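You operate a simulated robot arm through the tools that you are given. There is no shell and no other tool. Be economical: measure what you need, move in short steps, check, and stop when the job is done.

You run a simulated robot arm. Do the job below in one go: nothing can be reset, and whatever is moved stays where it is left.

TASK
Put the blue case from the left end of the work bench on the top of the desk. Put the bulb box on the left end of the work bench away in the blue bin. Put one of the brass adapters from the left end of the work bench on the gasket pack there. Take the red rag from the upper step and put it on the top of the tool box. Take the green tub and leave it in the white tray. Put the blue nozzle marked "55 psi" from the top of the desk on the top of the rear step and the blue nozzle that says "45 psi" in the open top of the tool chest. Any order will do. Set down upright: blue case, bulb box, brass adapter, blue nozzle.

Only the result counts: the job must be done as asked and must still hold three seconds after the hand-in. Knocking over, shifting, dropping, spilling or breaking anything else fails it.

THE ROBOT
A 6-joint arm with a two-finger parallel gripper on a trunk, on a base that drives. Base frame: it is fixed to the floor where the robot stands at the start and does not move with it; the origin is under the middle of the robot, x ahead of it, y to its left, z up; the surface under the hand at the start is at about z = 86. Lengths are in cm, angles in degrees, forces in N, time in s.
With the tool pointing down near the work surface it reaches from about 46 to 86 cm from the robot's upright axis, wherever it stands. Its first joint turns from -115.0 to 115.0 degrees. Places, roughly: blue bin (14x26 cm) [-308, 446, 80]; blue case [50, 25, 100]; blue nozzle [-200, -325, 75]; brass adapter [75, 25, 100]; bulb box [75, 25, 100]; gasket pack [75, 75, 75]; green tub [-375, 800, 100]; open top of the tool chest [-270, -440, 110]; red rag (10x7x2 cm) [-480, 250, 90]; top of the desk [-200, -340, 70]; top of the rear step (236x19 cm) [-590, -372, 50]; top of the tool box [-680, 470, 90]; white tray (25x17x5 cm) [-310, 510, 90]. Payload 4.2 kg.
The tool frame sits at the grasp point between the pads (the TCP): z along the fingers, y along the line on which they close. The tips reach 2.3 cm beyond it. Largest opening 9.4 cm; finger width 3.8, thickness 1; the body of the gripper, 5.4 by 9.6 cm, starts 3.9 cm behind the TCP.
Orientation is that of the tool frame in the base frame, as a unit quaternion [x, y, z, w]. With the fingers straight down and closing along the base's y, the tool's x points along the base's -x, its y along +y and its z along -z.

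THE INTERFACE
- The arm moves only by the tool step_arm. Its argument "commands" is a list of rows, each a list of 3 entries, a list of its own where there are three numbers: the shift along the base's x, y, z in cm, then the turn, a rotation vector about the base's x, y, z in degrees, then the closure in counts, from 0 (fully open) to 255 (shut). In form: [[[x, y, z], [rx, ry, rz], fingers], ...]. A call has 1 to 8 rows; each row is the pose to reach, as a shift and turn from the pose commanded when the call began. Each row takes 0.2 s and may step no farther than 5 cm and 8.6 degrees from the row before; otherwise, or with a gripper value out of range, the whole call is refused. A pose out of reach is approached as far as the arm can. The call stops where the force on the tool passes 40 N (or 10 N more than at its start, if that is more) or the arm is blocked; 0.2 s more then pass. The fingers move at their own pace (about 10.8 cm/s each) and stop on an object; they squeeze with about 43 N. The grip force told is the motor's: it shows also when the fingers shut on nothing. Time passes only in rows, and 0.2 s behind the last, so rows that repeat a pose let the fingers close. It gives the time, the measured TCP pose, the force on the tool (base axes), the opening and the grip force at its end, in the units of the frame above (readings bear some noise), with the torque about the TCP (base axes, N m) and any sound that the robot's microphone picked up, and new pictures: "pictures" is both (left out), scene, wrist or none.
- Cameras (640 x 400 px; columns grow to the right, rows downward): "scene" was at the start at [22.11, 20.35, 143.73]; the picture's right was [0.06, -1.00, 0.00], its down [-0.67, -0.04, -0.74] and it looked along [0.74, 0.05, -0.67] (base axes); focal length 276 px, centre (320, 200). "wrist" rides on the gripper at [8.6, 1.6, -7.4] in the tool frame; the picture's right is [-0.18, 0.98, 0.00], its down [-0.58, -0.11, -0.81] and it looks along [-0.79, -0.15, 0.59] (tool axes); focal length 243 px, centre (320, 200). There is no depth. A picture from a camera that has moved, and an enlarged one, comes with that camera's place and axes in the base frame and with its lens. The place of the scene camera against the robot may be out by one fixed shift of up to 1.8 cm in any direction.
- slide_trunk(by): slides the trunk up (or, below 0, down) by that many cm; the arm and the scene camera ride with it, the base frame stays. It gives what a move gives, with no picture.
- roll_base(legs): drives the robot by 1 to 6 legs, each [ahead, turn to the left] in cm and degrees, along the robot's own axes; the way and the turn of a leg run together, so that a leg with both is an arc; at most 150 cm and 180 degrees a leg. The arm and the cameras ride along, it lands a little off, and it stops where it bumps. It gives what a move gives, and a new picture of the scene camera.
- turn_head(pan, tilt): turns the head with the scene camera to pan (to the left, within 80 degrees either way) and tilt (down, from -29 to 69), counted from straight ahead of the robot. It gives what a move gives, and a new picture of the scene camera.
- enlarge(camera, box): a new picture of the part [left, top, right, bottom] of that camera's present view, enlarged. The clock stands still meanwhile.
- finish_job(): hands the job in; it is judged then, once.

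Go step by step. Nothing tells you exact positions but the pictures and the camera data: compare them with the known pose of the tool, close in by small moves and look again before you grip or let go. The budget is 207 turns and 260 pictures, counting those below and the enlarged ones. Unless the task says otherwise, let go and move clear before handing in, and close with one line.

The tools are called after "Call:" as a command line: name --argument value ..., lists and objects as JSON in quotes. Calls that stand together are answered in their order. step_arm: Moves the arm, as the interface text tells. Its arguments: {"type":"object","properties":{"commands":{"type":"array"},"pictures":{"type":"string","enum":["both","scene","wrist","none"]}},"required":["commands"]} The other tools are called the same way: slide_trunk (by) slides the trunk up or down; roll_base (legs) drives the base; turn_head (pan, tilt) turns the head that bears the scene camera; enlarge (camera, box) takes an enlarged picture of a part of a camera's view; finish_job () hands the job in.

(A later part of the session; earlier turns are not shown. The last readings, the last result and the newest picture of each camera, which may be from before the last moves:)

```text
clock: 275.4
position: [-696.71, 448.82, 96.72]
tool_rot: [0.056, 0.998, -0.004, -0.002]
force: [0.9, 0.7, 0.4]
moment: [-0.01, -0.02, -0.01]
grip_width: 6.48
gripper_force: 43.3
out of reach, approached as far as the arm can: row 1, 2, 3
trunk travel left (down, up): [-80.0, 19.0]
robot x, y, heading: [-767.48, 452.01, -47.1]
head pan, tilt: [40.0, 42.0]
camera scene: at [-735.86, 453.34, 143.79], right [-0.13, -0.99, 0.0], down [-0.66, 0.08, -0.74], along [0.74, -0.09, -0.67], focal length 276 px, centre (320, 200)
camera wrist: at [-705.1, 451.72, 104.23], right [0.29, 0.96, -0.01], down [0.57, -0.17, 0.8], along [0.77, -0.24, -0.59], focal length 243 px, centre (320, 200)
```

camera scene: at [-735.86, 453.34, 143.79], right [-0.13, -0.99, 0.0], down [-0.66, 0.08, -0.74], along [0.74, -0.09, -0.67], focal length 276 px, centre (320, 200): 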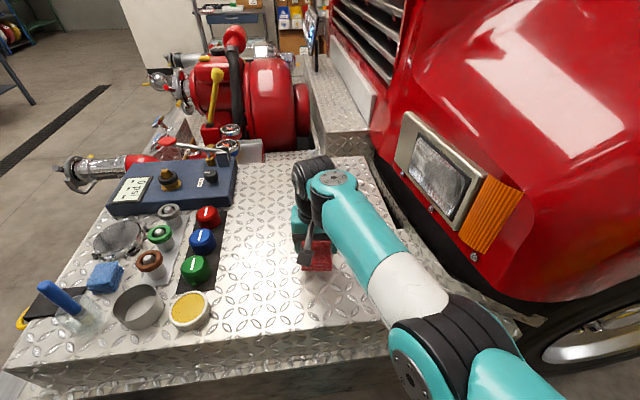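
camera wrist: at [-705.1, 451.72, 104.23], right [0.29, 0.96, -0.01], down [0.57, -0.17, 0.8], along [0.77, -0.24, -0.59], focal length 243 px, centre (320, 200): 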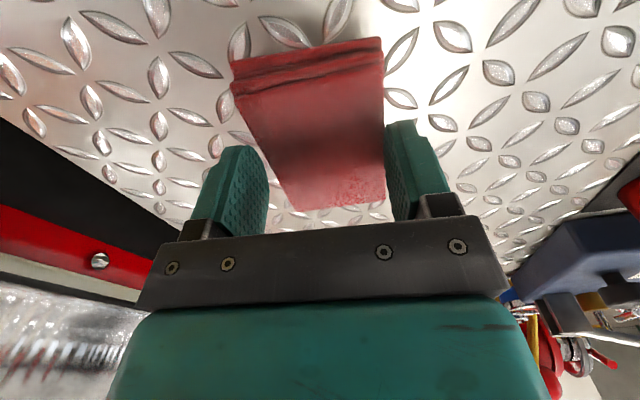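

Close to the surface. Continue down gently to contact.

Call:
step_arm --commands '[[[0, 0, -1], [0, 0, 0], 255], [[0, 0, -2], [0, 0, 0], 255], [[0, 0, -2.6], [0, 0, 0], 255], [[0, 0, -3.2], [0, 0, 0], 255]]' --pictures "wrist"

```text
clock: 276.4
position: [-696.69, 448.78, 93.49]
tool_rot: [0.057, 0.998, -0.003, -0.002]
force: [-1.6, 0.3, 1.6]
moment: [0.07, -0.07, 0.01]
grip_width: 6.47
gripper_force: 43.2
trunk travel left (down, up): [-80.0, 19.0]
robot x, y, heading: [-767.35, 452.24, -47.4]
head pan, tilt: [40.0, 42.0]
camera wrist: at [-705.11, 451.57, 101.12], right [0.3, 0.96, -0.01], down [0.57, -0.17, 0.8], along [0.77, -0.24, -0.59], focal length 243 px, centre (320, 200)
```

wrist: 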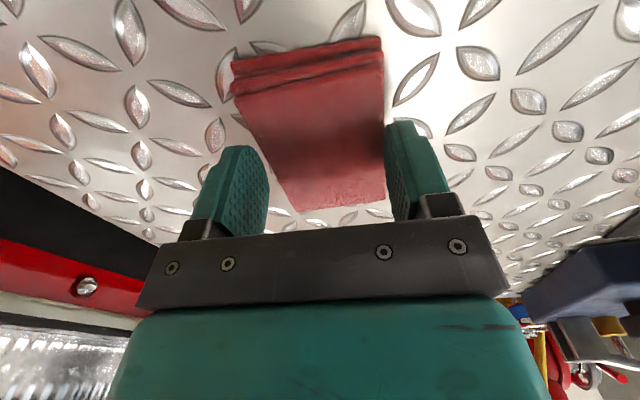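

Call:
step_arm --commands '[[[0, 0, -0.4], [0, 0, 0], 255], [[0, 0, -0.8], [0, 0, 0], 255], [[0, 0, -1.2], [0, 0, 0], 255], [[0, 0, -1.6], [0, 0, 0], 255]]' --pictures "none"

```text
clock: 277.2
position: [-696.61, 448.81, 93.35]
tool_rot: [0.057, 0.998, 0.0, 0.003]
force: [-0.4, -0.1, 14.5]
moment: [0.07, 0.69, 0.07]
grip_width: 6.44
gripper_force: 43.1
trunk travel left (down, up): [-80.0, 19.0]
robot x, y, heading: [-767.19, 452.02, -47.3]
head pan, tilt: [40.0, 42.0]
stopped in row 3: the force on the tool passed its limit at 44 N (the readings are from after the stop); the commanded pose is now the measured one
```

The rag is on the surface. Release and rise.

Call:
step_arm --commands '[[[0, 0, 0.1], [0, 0, 0], 255], [[0, 0, 0.1], [0, 0, 0], 20], [[0, 0, 0.1], [0, 0, 0], 20], [[0, 0, 2], [0, 0, 0], 20], [[-0.5, 0, 6], [0, 0, 0], 20], [[-1.5, 0, 10.5], [0, 0, 0], 20], [[-3, 0, 15], [0, 0, 0], 20], [[-5, 0, 19], [0, 0, 0], 20]]' --pictures "both"

```text
clock: 279.0
position: [-701.52, 448.93, 112.22]
tool_rot: [0.057, 0.998, -0.001, 0.001]
force: [0.3, -0.3, 0.4]
moment: [0.01, 0.05, 0.02]
grip_width: 8.66
gripper_force: 0.1
trunk travel left (down, up): [-80.0, 19.0]
robot x, y, heading: [-767.36, 452.39, -47.1]
head pan, tilt: [40.0, 42.0]
camera scene: at [-735.77, 453.32, 143.76], right [-0.13, -0.99, 0.0], down [-0.66, 0.08, -0.74], along [0.74, -0.09, -0.67], focal length 276 px, centre (320, 200)
camera wrist: at [-709.98, 451.63, 119.78], right [0.29, 0.96, 0.0], down [0.56, -0.17, 0.81], along [0.77, -0.24, -0.59], focal length 243 px, centre (320, 200)
```

scene: 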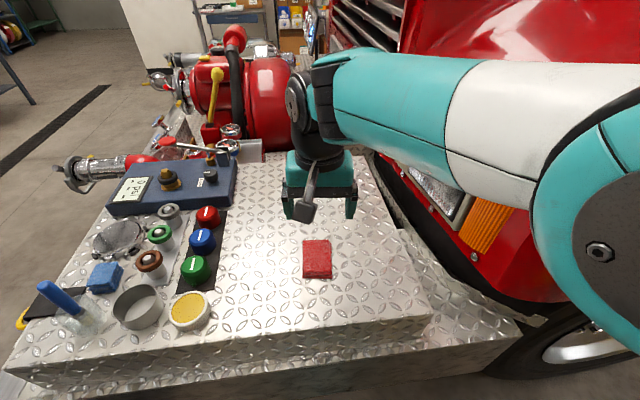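
wrist: 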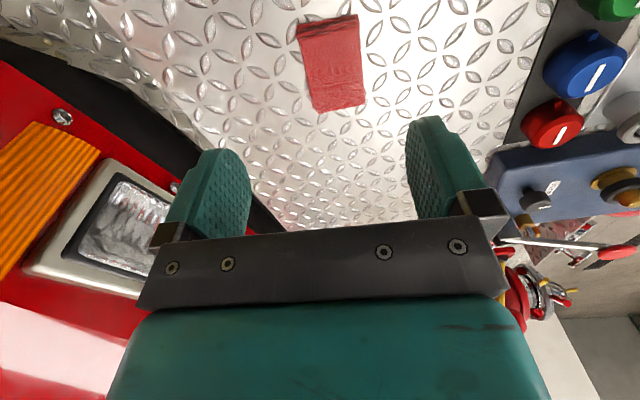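

The rag lies flat on the tool box. Next I'll tuck the arm and back out the way I came.

Call:
step_arm --commands '[[[-3.2, -3.5, 0.9], [0, 0, -5], 0], [[-6.4, -7, 1.8], [0, 0, -10], 0], [[-9.6, -10.5, 2.7], [0, 0, -15], 0], [[-12.8, -14, 3.6], [0, 0, -20], 0], [[-16, -17.5, 4.5], [0, 0, -25], 0], [[-19.2, -21, 5.4], [0, 0, -30], 0], [[-22.4, -24.5, 6.3], [0, 0, -35], 0], [[-25.6, -28, 7.2], [0, 0, -40], 0]]' --pictures "scene"

```text
clock: 280.8
position: [-727.46, 420.78, 119.21]
tool_rot: [0.395, 0.919, -0.001, 0.001]
force: [0.2, -0.6, -0.1]
moment: [0.0, 0.05, 0.03]
grip_width: 9.42
gripper_force: 0.0
trunk travel left (down, up): [-80.0, 19.0]
robot x, y, heading: [-767.74, 452.09, -47.0]
head pan, tilt: [40.0, 42.0]
camera scene: at [-735.79, 453.34, 143.76], right [-0.13, -0.99, 0.0], down [-0.66, 0.08, -0.74], along [0.74, -0.09, -0.67], focal length 276 px, centre (320, 200)
```

scene: 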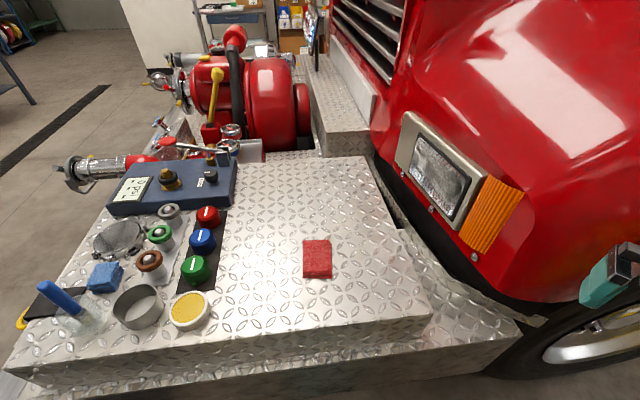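

Now reverse out and drive back around the truck's front.

Call:
roll_base --legs '[[0, -43], [-80, 0], [-78, 0], [0, 90], [150, 0], [150, 0]]'

```text
clock: 308.7
position: [-416.32, 618.47, 119.24]
tool_rot: [0.002, 1.0, 0.0, 0.001]
force: [0.1, 0.3, 0.6]
moment: [0.0, -0.03, 0.0]
grip_width: 9.41
gripper_force: 0.1
trunk travel left (down, up): [-80.0, 19.0]
robot x, y, heading: [-466.33, 610.64, -0.9]
head pan, tilt: [40.0, 42.0]
camera scene: at [-445.87, 635.87, 143.78], right [0.63, -0.77, 0.0], down [-0.52, -0.42, -0.74], along [0.58, 0.47, -0.67], focal length 276 px, centre (320, 200)
```

scene: 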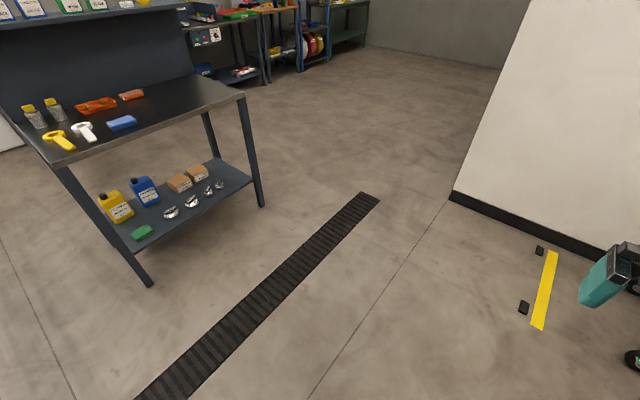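

Call:
roll_base --legs '[[77, 0], [0, -89], [150, 0], [150, 0], [150, 0], [45, 0]]'

Call:
turn_head --pan 40 --tilt 20

```text
clock: 340.2
position: [-374.29, 60.9, 119.37]
tool_rot: [0.696, 0.718, -0.002, 0.001]
force: [0.3, 0.3, 0.2]
moment: [0.04, 0.0, 0.01]
grip_width: 9.41
gripper_force: 0.0
trunk travel left (down, up): [-80.0, 19.0]
robot x, y, heading: [-383.31, 110.54, -88.8]
head pan, tilt: [40.0, 42.0]
camera scene: at [-359.48, 89.81, 143.78], right [-0.75, -0.66, 0.0], down [-0.44, 0.5, -0.74], along [0.49, -0.56, -0.67], focal length 276 px, centre (320, 200)
```

scene: 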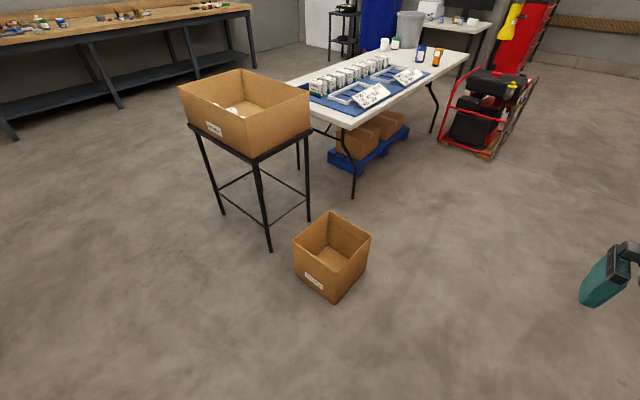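

```text
clock: 341.1
position: [-374.18, 60.76, 119.27]
tool_rot: [0.696, 0.718, -0.002, 0.001]
force: [0.2, 0.5, -0.4]
moment: [0.0, 0.0, 0.01]
grip_width: 9.39
gripper_force: 0.0
trunk travel left (down, up): [-80.0, 19.0]
robot x, y, heading: [-383.64, 110.76, -88.9]
head pan, tilt: [40.0, 20.0]
camera scene: at [-358.85, 89.1, 147.21], right [-0.75, -0.66, 0.0], down [-0.23, 0.26, -0.94], along [0.62, -0.71, -0.34], focal length 276 px, centre (320, 200)
```

scene: 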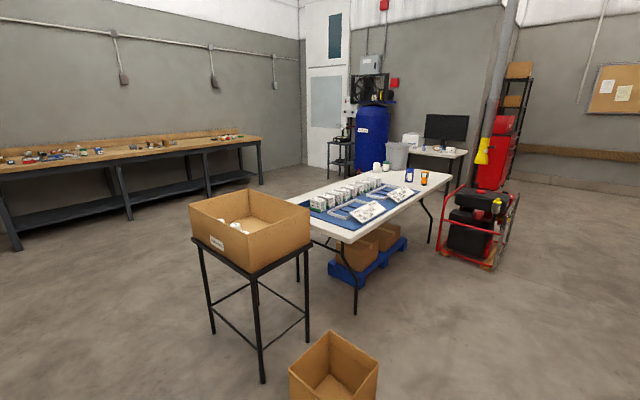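

I can see the whole room: desk with monitor and red tool chest far off to the right. Now back to the bench for the blue case.

Call:
roll_base --legs '[[0, 89], [150, 0], [100, 0], [0, -35], [132, 0], [0, 35]]'

Call:
turn_head --pan 0 --tilt 42

```text
clock: 366.6
position: [19.79, 25.92, 119.27]
tool_rot: [0.025, 1.0, -0.001, 0.001]
force: [-0.2, -0.2, 0.7]
moment: [0.0, -0.02, 0.02]
grip_width: 9.4
gripper_force: 0.2
trunk travel left (down, up): [-80.0, 19.0]
robot x, y, heading: [-30.72, 20.59, -3.5]
head pan, tilt: [40.0, 20.0]
camera scene: at [-8.17, 45.28, 147.22], right [0.6, -0.8, 0.0], down [-0.27, -0.2, -0.94], along [0.75, 0.56, -0.34], focal length 276 px, centre (320, 200)
```

scene: 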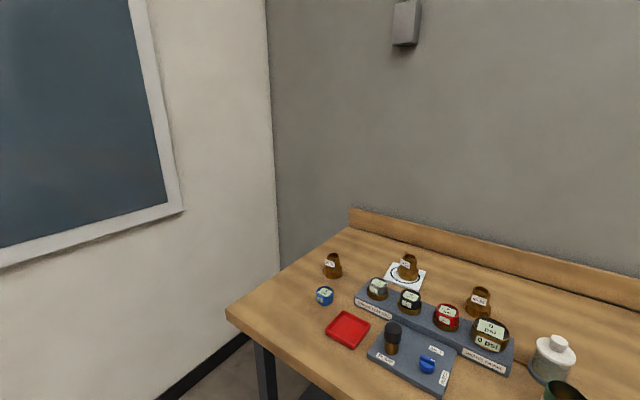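

```text
clock: 367.6
position: [19.75, 25.94, 119.31]
tool_rot: [0.025, 1.0, -0.001, 0.001]
force: [0.4, 0.8, 0.2]
moment: [-0.02, 0.0, -0.01]
grip_width: 9.44
gripper_force: 0.1
trunk travel left (down, up): [-80.0, 19.0]
robot x, y, heading: [-30.18, 20.77, -3.4]
head pan, tilt: [0.0, 42.0]
camera scene: at [-7.29, 39.24, 143.78], right [-0.06, -1.0, 0.0], down [-0.67, 0.04, -0.74], along [0.74, -0.04, -0.67], focal length 276 px, centre (320, 200)
```

scene: 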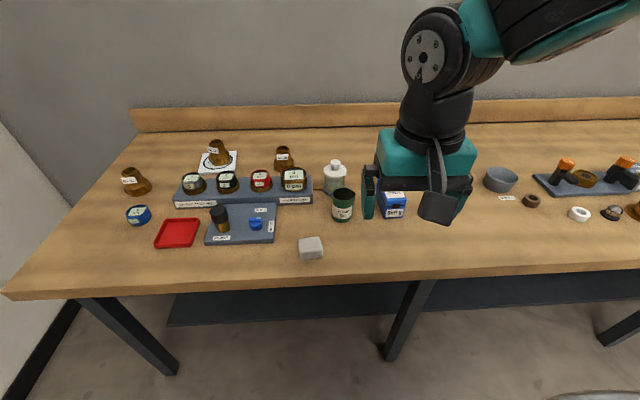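

The adapter still stands on the pack. The blue case is at about x 48–59.5, y 12.2–18.3, top z≈91. Move 15 cm closer and bring the hand above it.

Call:
roll_base --legs '[[15, 3]]'

Call:
step_arm --commands '[[[3, -1.6, -2.4], [0, 0, 1.5], 0], [[6, -3.2, -4.8], [0, 0, 1.5], 0], [[9, -4.8, -7.2], [0, 0, 1.5], 0], [[12, -6.4, -9.6], [0, 0, 1.5], 0], [[15, -8, -12], [0, 0, 1.5], 0], [[18.5, -9.8, -14], [0, 0, 1.5], 0]]' --pictures "both"

```text
clock: 369.0
position: [34.78, 28.07, 119.27]
tool_rot: [-0.002, 1.0, -0.001, 0.001]
force: [0.7, 0.4, 0.4]
moment: [-0.01, 0.0, -0.02]
grip_width: 9.37
gripper_force: 0.1
trunk travel left (down, up): [-80.0, 19.0]
robot x, y, heading: [-15.8, 20.45, -0.5]
head pan, tilt: [0.0, 42.0]
camera scene: at [6.93, 39.96, 143.78], right [-0.01, -1.0, 0.0], down [-0.67, 0.01, -0.74], along [0.74, -0.01, -0.67], focal length 276 px, centre (320, 200)
```

scene: 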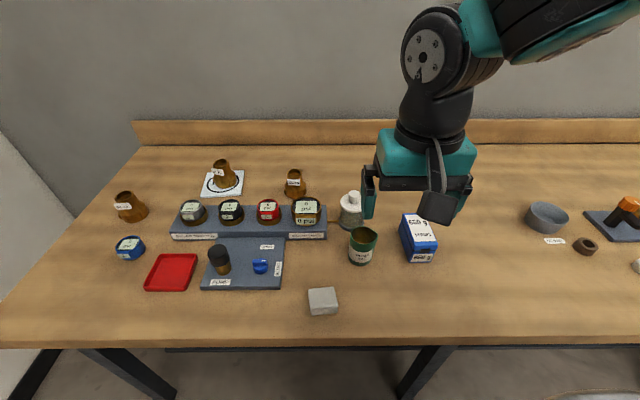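

```text
clock: 370.4
position: [53.15, 17.94, 105.36]
tool_rot: [-0.015, 1.0, 0.0, 0.001]
force: [-0.4, -0.2, 0.7]
moment: [0.0, -0.05, -0.01]
grip_width: 9.4
gripper_force: 0.0
trunk travel left (down, up): [-80.0, 19.0]
robot x, y, heading: [-15.41, 20.56, -0.6]
head pan, tilt: [0.0, 42.0]
camera scene: at [6.87, 39.98, 143.79], right [-0.01, -1.0, 0.0], down [-0.67, 0.01, -0.74], along [0.74, -0.01, -0.67], focal length 276 px, centre (320, 200)
camera wrist: at [44.41, 19.5, 112.83], right [0.15, 0.99, 0.0], down [0.58, -0.09, 0.81], along [0.8, -0.13, -0.59], focal length 243 px, centre (320, 200)
```

scene: 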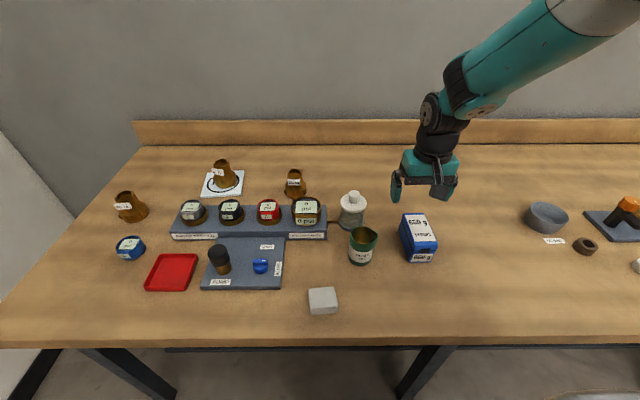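
wrist: 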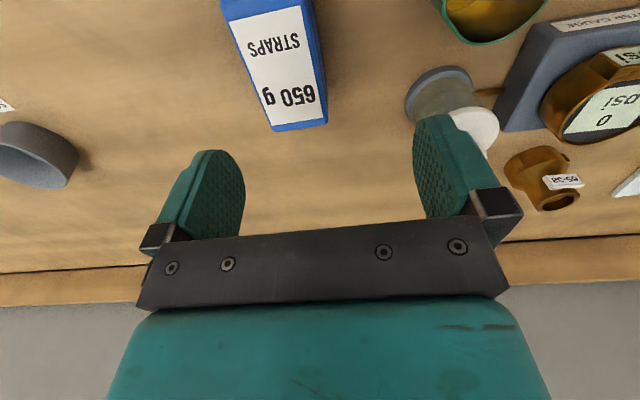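

Call:
step_arm --commands '[[[0.6, -3.3, 0], [0, 0, -1.5], 0], [[0.6, -3.3, -4.5], [0, 0, -1.5], 0], [[0.6, -3.3, -9], [0, 0, -1.5], 0]]' --pictures "wrist"

```text
clock: 371.2
position: [53.72, 15.02, 96.17]
tool_rot: [-0.002, 1.0, -0.001, 0.002]
force: [-0.3, 0.4, -1.0]
moment: [0.02, -0.02, 0.0]
grip_width: 9.42
gripper_force: 0.1
trunk travel left (down, up): [-80.0, 19.0]
robot x, y, heading: [-15.58, 20.4, -0.3]
head pan, tilt: [0.0, 42.0]
camera wrist: at [45.04, 16.67, 103.75], right [0.18, 0.98, 0.0], down [0.58, -0.11, 0.81], along [0.8, -0.15, -0.59], focal length 243 px, centre (320, 200)
```

wrist: 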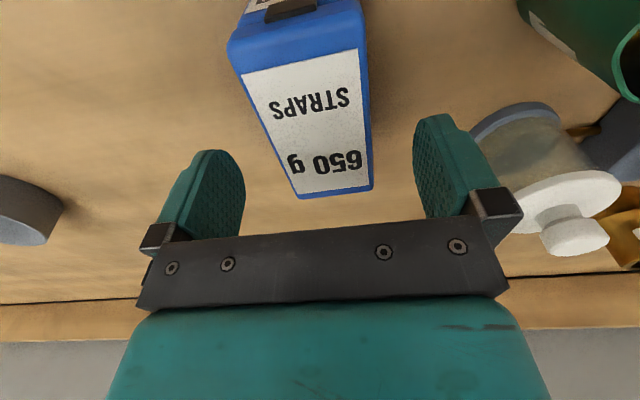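

Centred. Lower to z≈89.8, close and lift a little.

Call:
step_arm --commands '[[[0.4, 0, -3.5], [0, 0, 0], 0], [[0.4, 0, -6.4], [0, 0, 0], 0], [[0.4, 0, -6.4], [0, 0, 0], 0], [[0.4, 0, -6.4], [0, 0, 0], 255], [[0.4, 0, -6.4], [0, 0, 0], 255], [[0.4, 0, -6.4], [0, 0, 0], 255], [[0.4, 0, -6], [0, 0, 0], 255], [[0.4, 0, -5], [0, 0, 0], 255]]' --pictures "wrist"

```text
clock: 373.0
position: [54.08, 14.98, 91.14]
tool_rot: [-0.001, 1.0, 0.0, 0.0]
force: [0.7, 0.0, -6.5]
moment: [0.0, -0.03, 0.0]
grip_width: 5.79
gripper_force: 43.1
trunk travel left (down, up): [-80.0, 19.0]
robot x, y, heading: [-15.48, 20.46, -0.5]
head pan, tilt: [0.0, 42.0]
camera wrist: at [45.34, 16.64, 98.79], right [0.18, 0.98, 0.0], down [0.58, -0.11, 0.81], along [0.79, -0.15, -0.59], focal length 243 px, centre (320, 200)
```

wrist: 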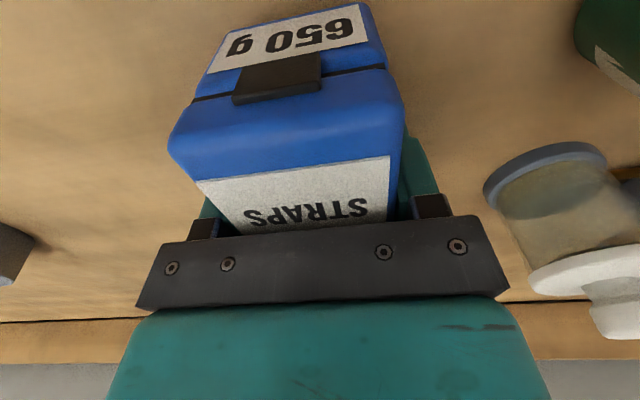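

Held firmly. Lift and tuck the arm, then back off and drive down toward the desk.

Call:
step_arm --commands '[[[0, 0, 3], [0, 0, 0], 255], [[0, 0, 7], [0, 0, 0], 255], [[0, 0, 11.5], [0, 0, 0], 255], [[-3, 1, 15.5], [0, 0, 0], 255], [[-6.5, 2, 18.5], [0, 0, 0], 255], [[-10.5, 3, 21], [0, 0, 0], 255], [[-14.5, 4, 23.5], [0, 0, 0], 255], [[-18.5, 5, 26], [0, 0, 0], 255]]' --pictures "none"

```text
refused: row 4 steps farther than a row can; nothing moved
```

Call:
step_arm --commands '[[[0, 0, 3], [0, 0, 0], 255], [[0, 0, 7], [0, 0, 0], 255], [[0, 0, 11.5], [0, 0, 0], 255], [[-2, 1, 15], [0, 0, 0], 255], [[-5.5, 2, 18], [0, 0, 0], 255], [[-9, 3, 20.5], [0, 0, 0], 255], [[-13, 4, 23], [0, 0, 0], 255], [[-17, 5, 25], [0, 0, 0], 255]]' --pictures "none"

```text
clock: 374.8
position: [37.26, 19.78, 116.15]
tool_rot: [-0.001, 1.0, 0.0, 0.001]
force: [0.7, -1.6, -6.8]
moment: [-0.01, 0.04, 0.0]
grip_width: 5.83
gripper_force: 43.0
trunk travel left (down, up): [-80.0, 19.0]
robot x, y, heading: [-15.69, 20.17, -0.2]
head pan, tilt: [0.0, 42.0]
```

Call:
roll_base --legs '[[-75, 0], [0, -90], [150, 0], [50, 0]]'

Call:
turn_head --pan -30 --tilt 25

```text
clock: 392.2
position: [-82.45, -232.8, 116.15]
tool_rot: [0.694, 0.72, -0.002, 0.0]
force: [0.2, -0.2, -6.0]
moment: [0.0, 0.0, -0.01]
grip_width: 5.78
gripper_force: 43.2
trunk travel left (down, up): [-80.0, 19.0]
robot x, y, heading: [-83.53, -179.98, -88.8]
head pan, tilt: [0.0, 42.0]
camera scene: at [-64.94, -203.0, 143.78], right [-1.0, -0.02, 0.0], down [-0.02, 0.67, -0.74], along [0.02, -0.74, -0.67], focal length 276 px, centre (320, 200)
```

scene: 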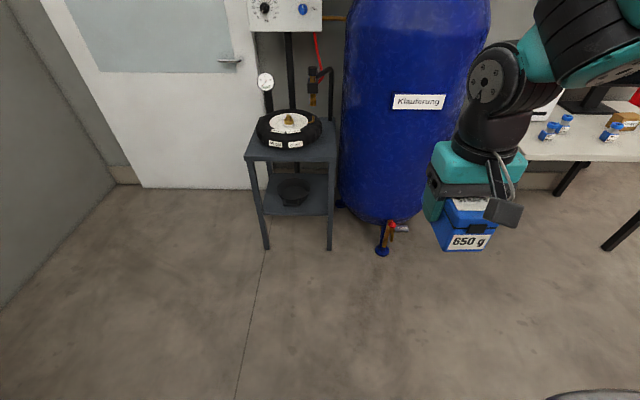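

```text
clock: 393.1
position: [-82.49, -232.74, 116.08]
tool_rot: [0.694, 0.72, -0.001, 0.001]
force: [0.2, -0.1, -6.6]
moment: [-0.02, 0.03, -0.03]
grip_width: 5.79
gripper_force: 43.2
trunk travel left (down, up): [-80.0, 19.0]
robot x, y, heading: [-83.38, -180.44, -88.4]
head pan, tilt: [-30.0, 25.0]
camera scene: at [-69.55, -202.74, 146.4], right [-0.88, 0.48, 0.0], down [0.2, 0.37, -0.91], along [-0.43, -0.8, -0.42], focal length 276 px, centre (320, 200)
```

scene: 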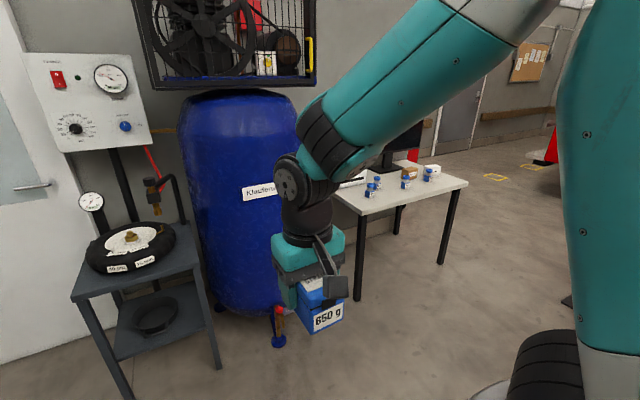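

The desk's front edge is near y=-320, x -255…-160. I need to check the folding table's end before manoeuvring.

Call:
turn_head --pan -75 --tilt 30

```text
clock: 394.3
position: [-82.42, -232.77, 116.09]
tool_rot: [0.695, 0.719, -0.002, 0.0]
force: [-0.2, 0.0, -6.3]
moment: [-0.02, -0.02, -0.02]
grip_width: 5.77
gripper_force: 42.8
trunk travel left (down, up): [-80.0, 19.0]
robot x, y, heading: [-83.95, -180.6, -88.9]
head pan, tilt: [-75.0, 30.0]
camera scene: at [-73.82, -197.2, 145.61], right [-0.28, 0.96, 0.0], down [0.48, 0.14, -0.87], along [-0.83, -0.24, -0.5], focal length 276 px, centre (320, 200)
```

scene: 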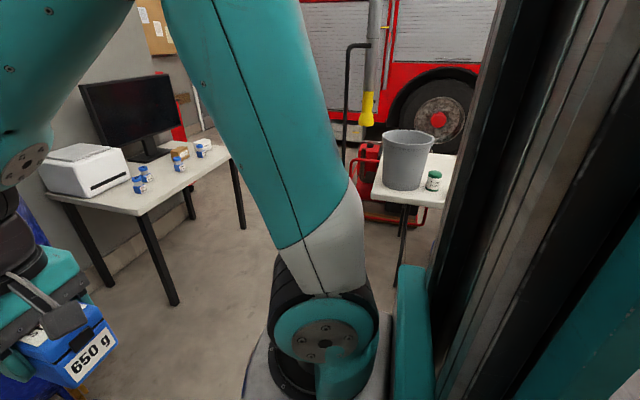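

The folding table's corner is at (-213, -204). I'll drive diagonally to about (-192, -250), then face the desk.

Call:
roll_base --legs '[[0, -58], [128, 0], [0, 57]]'

Call:
turn_head --pan 0 --tilt 38

```text
clock: 405.7
position: [-188.43, -303.26, 116.06]
tool_rot: [0.698, 0.716, -0.002, 0.0]
force: [0.5, -0.7, -5.8]
moment: [-0.02, 0.02, 0.02]
grip_width: 5.81
gripper_force: 42.7
trunk travel left (down, up): [-80.0, 19.0]
robot x, y, heading: [-189.1, -250.54, -89.3]
head pan, tilt: [-75.0, 30.0]
camera scene: at [-179.44, -267.74, 145.61], right [-0.27, 0.96, 0.0], down [0.48, 0.14, -0.87], along [-0.83, -0.24, -0.5], focal length 276 px, centre (320, 200)
```

scene: 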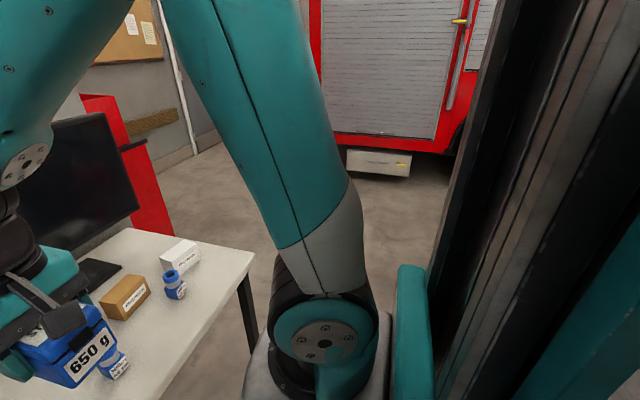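

```text
clock: 407.2
position: [-188.49, -303.22, 116.12]
tool_rot: [0.698, 0.716, -0.001, 0.001]
force: [0.3, -0.9, -6.9]
moment: [0.0, 0.03, -0.01]
grip_width: 5.79
gripper_force: 43.0
trunk travel left (down, up): [-80.0, 19.0]
robot x, y, heading: [-189.19, -250.89, -89.3]
head pan, tilt: [0.0, 38.0]
camera scene: at [-170.61, -273.89, 144.37], right [-1.0, -0.01, 0.0], down [-0.01, 0.62, -0.79], along [0.01, -0.79, -0.62], focal length 276 px, centre (320, 200)
```

scene: 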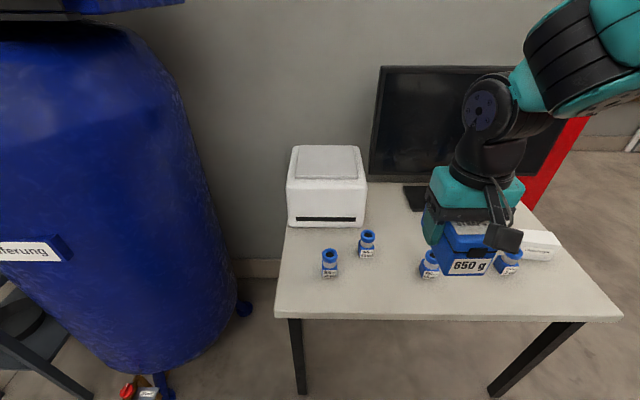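

Four blue nozzles on the desk. Zoom to read the labels.

Call:
enlarge --camera "scene" --box '[270, 190, 430, 300]'

Call:
enlarge --camera "scene" --box '[410, 200, 570, 310]'

```text
3.64 times, centred on (350, 245) of scene
camera zoom: at [-170.61, -273.89, 144.37], right [-1.0, -0.01, 0.0], down [-0.01, 0.62, -0.79], along [0.01, -0.79, -0.62], focal length 1004 px, centre (211, 36)
```

zoom: 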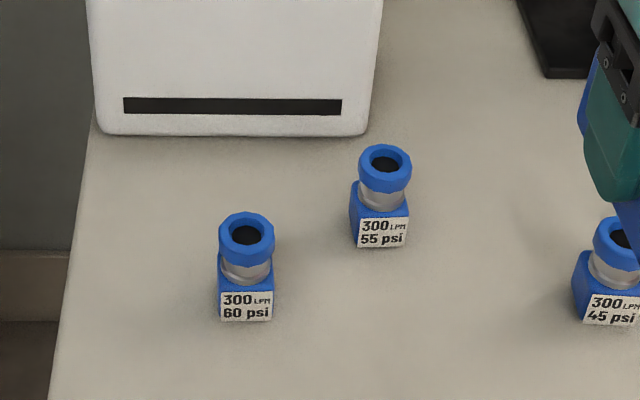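

```text
3.64 times, centred on (490, 255) of scene
camera zoom: at [-170.61, -273.89, 144.37], right [-1.0, -0.01, 0.0], down [-0.01, 0.62, -0.79], along [0.01, -0.79, -0.62], focal length 1004 px, centre (-298, 0)
```

zoom: 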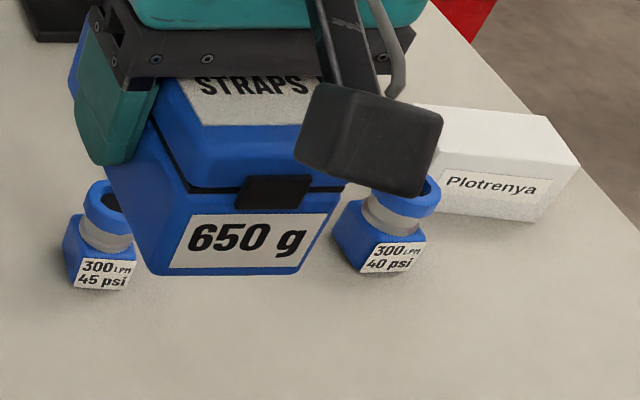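

The order from left: 60, 55 (behind), 45, 40 psi. There's a free spot for the case at the desk front between 60 and 45, about (-190.5, -322.5). Lower the trunk 14 cm and move over that spot.

Call:
slide_trunk --by -14

Call:
step_arm --commands '[[[-0.5, -4, -1], [0, 0, 0], 255], [[-1, -8, -2], [0, 0, 0], 255], [[-1.5, -12, -4], [0, 0, 0], 255], [[-2, -16, -6], [0, 0, 0], 255], [[-2, -19, -9], [0, 0, 0], 255]]' --pictures "both"

```text
clock: 408.9
position: [-188.33, -303.27, 102.17]
tool_rot: [0.697, 0.717, -0.002, 0.001]
force: [0.8, -0.3, -6.2]
moment: [-0.02, -0.01, 0.0]
grip_width: 5.77
gripper_force: 42.8
trunk travel left (down, up): [-66.0, 33.0]
robot x, y, heading: [-189.38, -250.55, -89.1]
head pan, tilt: [0.0, 38.0]
```

```text
clock: 410.1
position: [-190.29, -322.23, 93.13]
tool_rot: [0.698, 0.716, -0.002, 0.001]
force: [-0.5, 0.7, -5.3]
moment: [-0.01, -0.02, 0.04]
grip_width: 5.8
gripper_force: 42.7
trunk travel left (down, up): [-66.0, 33.0]
robot x, y, heading: [-188.91, -250.69, -88.8]
head pan, tilt: [0.0, 38.0]
camera scene: at [-170.6, -273.84, 130.38], right [-1.0, -0.02, 0.0], down [-0.01, 0.62, -0.79], along [0.01, -0.79, -0.62], focal length 276 px, centre (320, 200)
camera wrist: at [-189.05, -313.44, 100.64], right [0.99, -0.16, 0.0], down [-0.09, -0.58, 0.81], along [-0.13, -0.8, -0.59], focal length 243 px, centre (320, 200)
```

scene: 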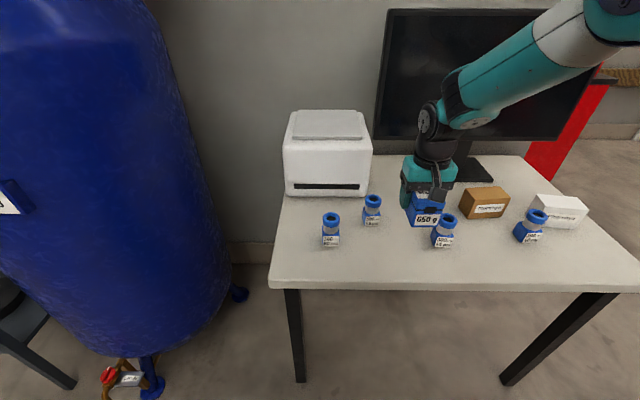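
wrist: 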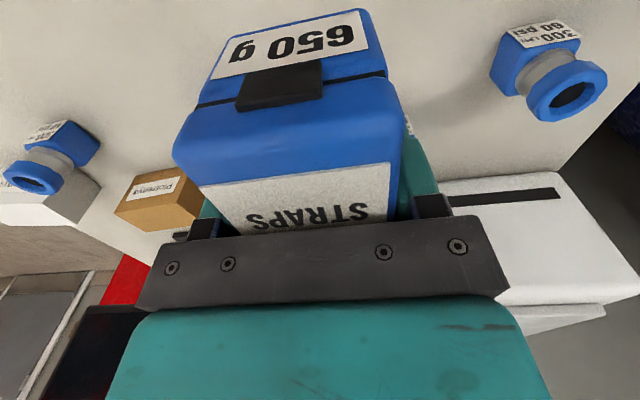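

Descending toward the desk, gently near the end.

Call:
step_arm --commands '[[[-0.3, -1, -4], [0, 0, 0], 255], [[-0.3, -1, -8], [0, 0, 0], 255], [[-0.3, -1, -11.5], [0, 0, 0], 255], [[-0.3, -1, -13.5], [0, 0, 0], 255]]' --pictures "both"

```text
clock: 411.1
position: [-190.56, -323.61, 79.59]
tool_rot: [0.698, 0.716, -0.002, 0.0]
force: [0.3, -0.4, -6.0]
moment: [0.03, 0.0, 0.0]
grip_width: 5.81
gripper_force: 42.9
trunk travel left (down, up): [-66.0, 33.0]
robot x, y, heading: [-188.83, -251.01, -89.0]
head pan, tilt: [0.0, 38.0]
camera scene: at [-170.6, -273.88, 130.37], right [-1.0, -0.02, 0.0], down [-0.01, 0.62, -0.79], along [0.01, -0.79, -0.62], focal length 276 px, centre (320, 200)
camera wrist: at [-189.2, -314.67, 87.21], right [0.99, -0.16, 0.0], down [-0.09, -0.58, 0.81], along [-0.13, -0.8, -0.59], focal length 243 px, centre (320, 200)
```

scene: 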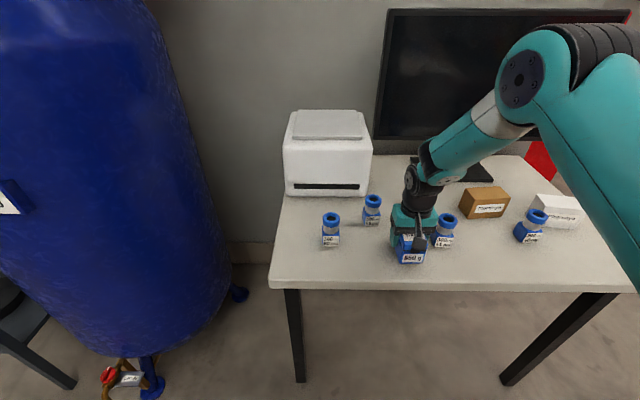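
wrist: 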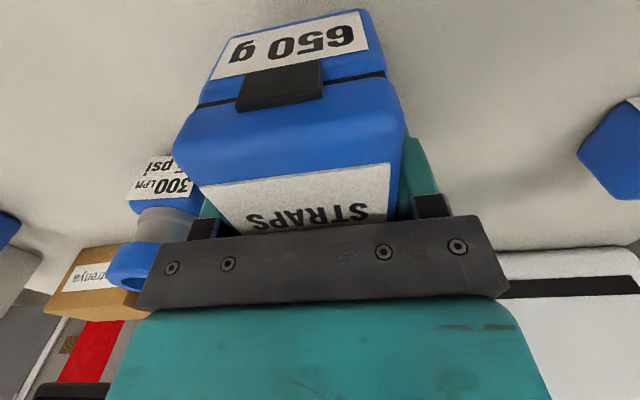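

Geometry agrees with desk z≈72; the 45 psi nozzle is 6 cm clear of the fingers. Lower to contact.

Call:
step_arm --commands '[[[0, 0, -1.5], [0, 0, 0], 255], [[0, 0, -2.5], [0, 0, 0], 255], [[0, 0, -3], [0, 0, 0], 255], [[0, 0, -3.4], [0, 0, 0], 255], [[0, 0, -3.8], [0, 0, 0], 255]]' --pictures "none"

```text
clock: 411.8
position: [-190.64, -323.71, 77.66]
tool_rot: [0.698, 0.716, -0.004, 0.005]
force: [-0.5, 1.3, 23.2]
moment: [1.65, 0.09, 0.0]
grip_width: 5.76
gripper_force: 42.7
trunk travel left (down, up): [-66.0, 33.0]
robot x, y, heading: [-189.08, -250.66, -89.1]
head pan, tilt: [0.0, 38.0]
stopped in row 3: the force on the tool passed its limit at 84 N (the readings are from after the stop); the commanded pose is now the measured one
```

Contact (desk z≈74). Release and rise carefully.

Call:
step_arm --commands '[[[0, 0, 0], [0, 0, 0], 255], [[0, 0, 0], [0, 0, 40], 40], [[0, 0, 0], [0, 0, 0], 40], [[0, 0, 2], [0, 0, 0], 40]]' --pictures "wrist"

```text
refused: row 2 steps farther than a row can; nothing moved
```

Call:
step_arm --commands '[[[0, 0, 0], [0, 0, 0], 255], [[0, 0, 0], [0, 0, 0], 40], [[0, 0, 0], [0, 0, 0], 40], [[0, 0, 2], [0, 0, 0], 40], [[0, 0, 6], [0, 0, 0], 40], [[0, 0, 10.5], [0, 0, 0], 40], [[0, 0, 15], [0, 0, 0], 40], [[0, 0, 17], [0, 0, 0], 40]]' --pictures "both"

```text
clock: 413.6
position: [-190.49, -323.69, 94.37]
tool_rot: [0.698, 0.716, -0.005, 0.002]
force: [0.4, -1.0, 0.8]
moment: [0.03, -0.05, -0.02]
grip_width: 7.93
gripper_force: 0.0
trunk travel left (down, up): [-66.0, 33.0]
robot x, y, heading: [-189.18, -250.47, -89.2]
head pan, tilt: [0.0, 38.0]
camera scene: at [-170.61, -273.89, 130.36], right [-1.0, -0.01, 0.0], down [-0.01, 0.62, -0.79], along [0.01, -0.79, -0.62], focal length 276 px, centre (320, 200)
camera wrist: at [-189.1, -314.89, 101.88], right [0.99, -0.16, 0.0], down [-0.09, -0.58, 0.81], along [-0.13, -0.8, -0.58], focal length 243 px, centre (320, 200)
```

scene: 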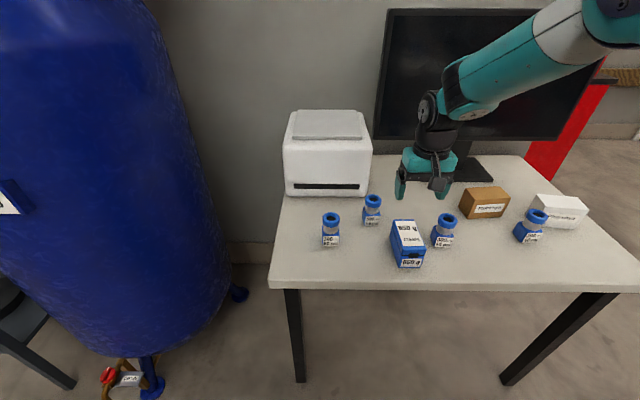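
wrist: 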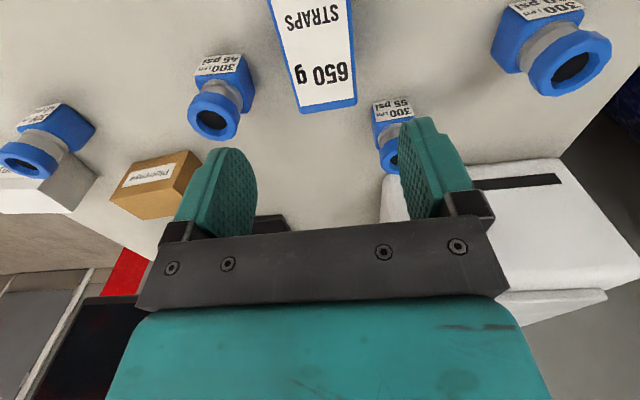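

The case stands on the desk. Next the 45 psi nozzle near (-204, -329.5): move above it and look.

Call:
step_arm --commands '[[[-4.5, -1.9, 0], [0, 0, 0], 0], [[-9, -3.8, 0], [0, 0, 0], 0], [[-13.5, -5.6, -1], [0, 0, 0], 0], [[-13.5, -5.6, -4], [0, 0, 0], 0]]' --pictures "both"

Call:
enlarge --camera "scene" --box '[370, 160, 530, 280]'

```text
clock: 414.6
position: [-204.09, -329.15, 90.5]
tool_rot: [0.698, 0.717, -0.004, 0.003]
force: [-0.1, 0.2, 1.2]
moment: [-0.03, 0.01, -0.03]
grip_width: 9.38
gripper_force: 0.1
trunk travel left (down, up): [-66.0, 33.0]
robot x, y, heading: [-188.94, -250.69, -89.1]
head pan, tilt: [0.0, 38.0]
camera scene: at [-170.6, -273.84, 130.38], right [-1.0, -0.01, 0.0], down [-0.01, 0.62, -0.79], along [0.01, -0.79, -0.62], focal length 276 px, centre (320, 200)
camera wrist: at [-202.75, -320.31, 98.04], right [0.99, -0.16, 0.0], down [-0.09, -0.58, 0.81], along [-0.13, -0.8, -0.58], focal length 243 px, centre (320, 200)
```

scene: 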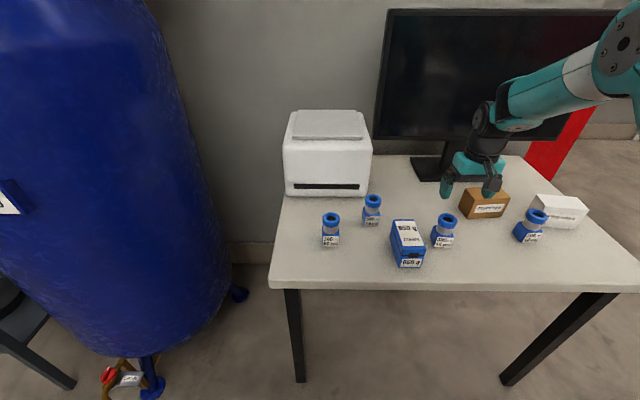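
wrist: 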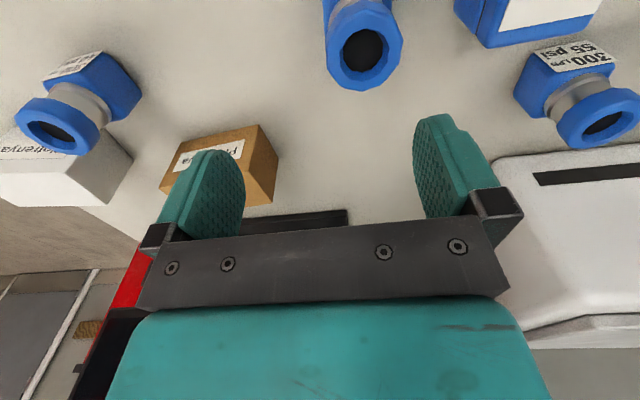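

```text
3.33 times, centred on (450, 220) of scene
camera zoom: at [-170.6, -273.84, 130.38], right [-1.0, -0.01, 0.0], down [-0.01, 0.62, -0.79], along [0.01, -0.79, -0.62], focal length 920 px, centre (-113, 133)
```

zoom: 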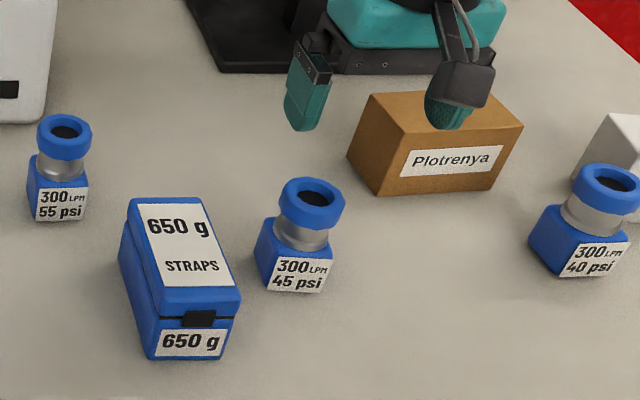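

Using the wrist view (the scene camera has a shift), the nozzle is at about (-201.1, -327.8), top z≈80.5. Adjust and descend part way with an opening of 8 cm.

Call:
step_arm --commands '[[[2.9, 1.4, 0], [0, 0, 0], 35], [[2.9, 1.4, -3.5], [0, 0, 0], 35], [[2.9, 1.4, -5], [0, 0, 0], 35]]' --pictures "wrist"

```text
clock: 415.4
position: [-201.07, -327.72, 85.51]
tool_rot: [0.698, 0.716, -0.004, 0.003]
force: [-0.1, 0.0, 0.8]
moment: [-0.02, 0.03, -0.04]
grip_width: 8.12
gripper_force: 0.0
trunk travel left (down, up): [-66.0, 33.0]
robot x, y, heading: [-188.79, -250.5, -88.9]
head pan, tilt: [0.0, 38.0]
camera wrist: at [-199.78, -318.94, 92.97], right [0.99, -0.16, 0.0], down [-0.09, -0.58, 0.81], along [-0.13, -0.8, -0.58], focal length 243 px, centre (320, 200)
```

wrist: 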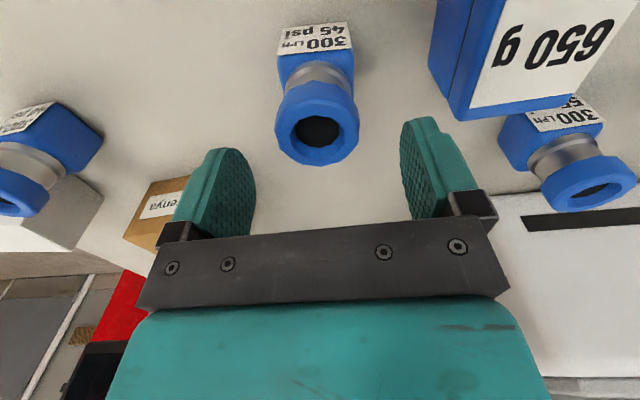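

Ring top centre: about (-201.3, -327.1, 82.3). Descend to z≈79, close and lift slightly.

Call:
step_arm --commands '[[[-0.2, 0.5, -3.5], [0, 0, 0], 35], [[-0.2, 0.5, -6.4], [0, 0, 0], 35], [[-0.2, 0.5, -6.4], [0, 0, 0], 35], [[-0.2, 0.5, -6.4], [0, 0, 0], 255], [[-0.2, 0.5, -6.4], [0, 0, 0], 255], [[-0.2, 0.5, -6.4], [0, 0, 0], 255]]' --pictures "wrist"

Call:
step_arm --commands '[[[0, 0, 0.5], [0, 0, 0], 255], [[0, 0, 1], [0, 0, 0], 255], [[0, 0, 2], [0, 0, 0], 255]]' --pictures "wrist"

```text
clock: 416.8
position: [-201.47, -327.45, 79.17]
tool_rot: [0.698, 0.716, -0.005, 0.003]
force: [-0.5, -0.7, 4.0]
moment: [-0.01, -0.09, 0.06]
grip_width: 4.55
gripper_force: 43.1
trunk travel left (down, up): [-66.0, 33.0]
robot x, y, heading: [-189.1, -250.7, -89.1]
head pan, tilt: [0.0, 38.0]
camera wrist: at [-200.04, -318.49, 86.67], right [0.99, -0.16, 0.0], down [-0.09, -0.58, 0.81], along [-0.13, -0.8, -0.58], focal length 243 px, centre (320, 200)
```

wrist: 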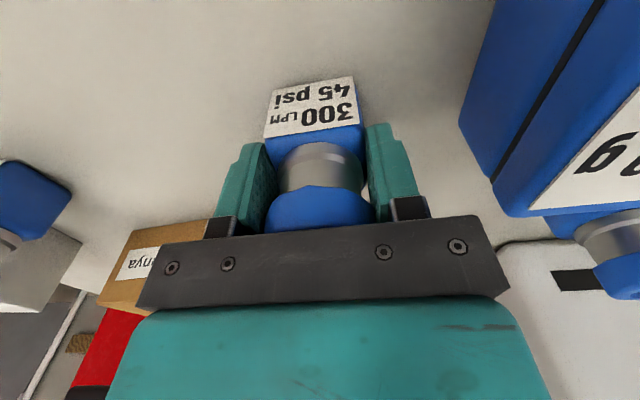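

```text
clock: 417.6
position: [-201.39, -327.41, 80.96]
tool_rot: [0.698, 0.716, -0.003, 0.002]
force: [0.7, -1.0, -1.7]
moment: [-0.01, 0.02, 0.0]
grip_width: 4.56
gripper_force: 43.0
trunk travel left (down, up): [-66.0, 33.0]
robot x, y, heading: [-188.95, -250.96, -89.1]
head pan, tilt: [0.0, 38.0]
camera wrist: at [-200.06, -318.42, 88.5], right [0.99, -0.16, 0.0], down [-0.09, -0.58, 0.81], along [-0.13, -0.8, -0.59], focal length 243 px, centre (320, 200)
```

wrist: 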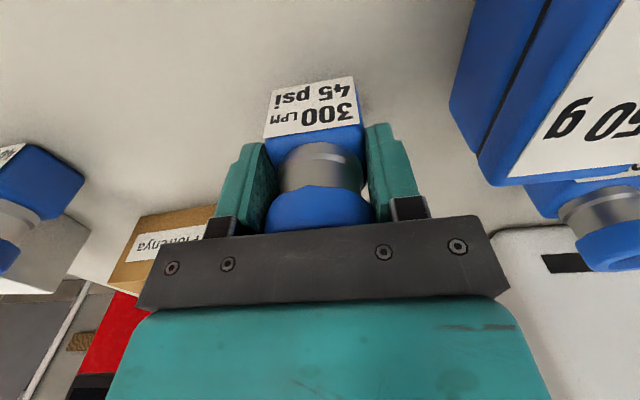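

45 psi is held. Lift it clear, tuck, raise the trunk, and look for the tool chest.

Call:
step_arm --commands '[[[0, 0, 4], [0, 0, 0], 255], [[0, 0, 8.5], [0, 0, 0], 255], [[0.5, 2, 12.5], [0, 0, 0], 255], [[1.5, 6, 15], [0, 0, 0], 255], [[3, 10, 17], [0, 0, 0], 255], [[4.5, 14.3, 18.5], [0, 0, 0], 255], [[6, 18.7, 20], [0, 0, 0], 255], [[7.5, 23, 21.5], [0, 0, 0], 255]]' --pictures "none"

Call:
slide_trunk --by 20

Call:
turn_head --pan -45 --tilt 20

```text
clock: 419.4
position: [-194.06, -304.26, 102.6]
tool_rot: [0.698, 0.716, -0.004, 0.003]
force: [-0.1, -0.9, -3.0]
moment: [0.03, 0.0, 0.01]
grip_width: 4.56
gripper_force: 43.0
trunk travel left (down, up): [-66.0, 33.0]
robot x, y, heading: [-189.06, -250.56, -89.1]
head pan, tilt: [0.0, 38.0]
```

```text
clock: 421.5
position: [-193.99, -304.22, 122.63]
tool_rot: [0.697, 0.717, -0.004, 0.002]
force: [0.4, 0.3, -2.8]
moment: [0.02, 0.01, -0.01]
grip_width: 4.56
gripper_force: 42.9
trunk travel left (down, up): [-86.0, 13.0]
robot x, y, heading: [-189.05, -250.55, -88.8]
head pan, tilt: [0.0, 38.0]
```

```text
clock: 422.7
position: [-194.02, -304.36, 122.57]
tool_rot: [0.697, 0.717, -0.004, 0.003]
force: [0.8, 0.9, -2.1]
moment: [0.03, 0.03, -0.01]
grip_width: 4.56
gripper_force: 42.4
trunk travel left (down, up): [-86.0, 13.0]
robot x, y, heading: [-189.12, -250.54, -89.2]
head pan, tilt: [-45.0, 20.0]
camera scene: at [-177.22, -271.93, 153.21], right [-0.72, 0.7, 0.0], down [0.24, 0.25, -0.94], along [-0.65, -0.67, -0.34], focal length 276 px, centre (320, 200)
```

scene: 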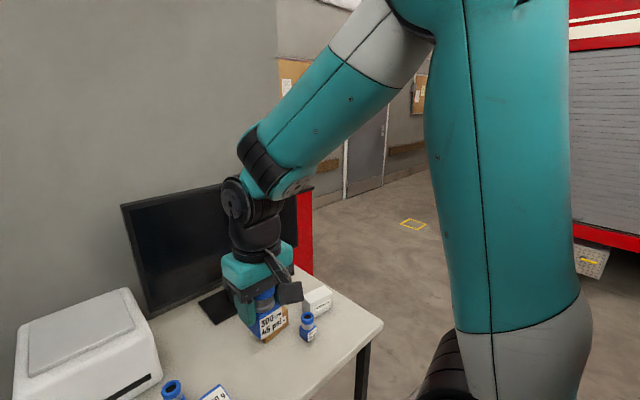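

The chest is past the wall's corner. I'll turn right and drive west along y≈-252, then look left.

Call:
roll_base --legs '[[0, -92], [145, 0]]'

Call:
turn_head --pan 70 --tilt 25

```text
clock: 429.7
position: [-286.42, -242.85, 122.57]
tool_rot: [1.0, -0.005, 0.008, -0.001]
force: [21.5, -1.3, 7.5]
moment: [0.22, 2.19, -0.26]
grip_width: 4.56
gripper_force: 42.6
trunk travel left (down, up): [-86.0, 13.0]
robot x, y, heading: [-233.68, -249.89, 179.0]
head pan, tilt: [-45.0, 20.0]
stopped in leg 2: the force on the tool passed its limit at 189 N (the readings are from after the stop); the commanded pose is now the measured one
camera scene: at [-257.14, -261.93, 153.21], right [0.72, 0.69, 0.0], down [0.24, -0.25, -0.94], along [-0.65, 0.68, -0.34], focal length 276 px, centre (320, 200)
```

scene: 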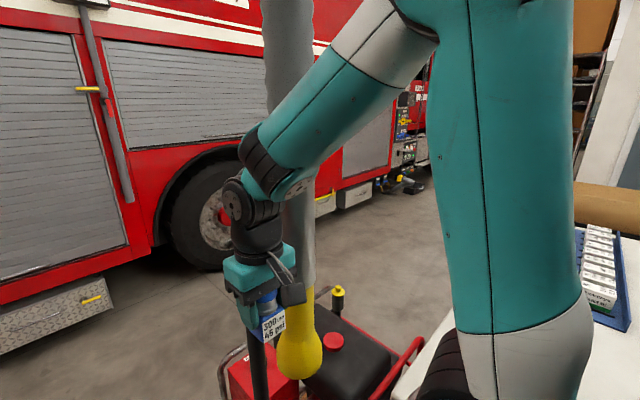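

```text
clock: 431.6
position: [-286.3, -242.94, 122.5]
tool_rot: [1.0, -0.005, 0.007, -0.002]
force: [33.3, -2.3, -7.5]
moment: [0.13, 2.43, -0.33]
grip_width: 4.6
gripper_force: 42.6
trunk travel left (down, up): [-86.0, 13.0]
robot x, y, heading: [-234.37, -249.46, 179.0]
head pan, tilt: [70.0, 25.0]
camera scene: at [-253.99, -277.24, 152.43], right [-0.93, 0.36, 0.0], down [0.15, 0.39, -0.91], along [-0.33, -0.85, -0.42], focal length 276 px, centre (320, 200)
```

scene: 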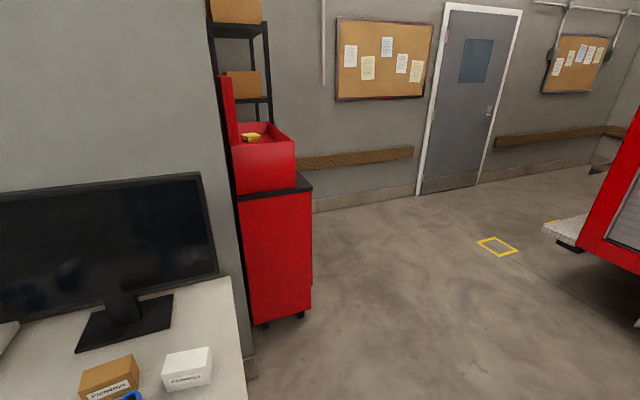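

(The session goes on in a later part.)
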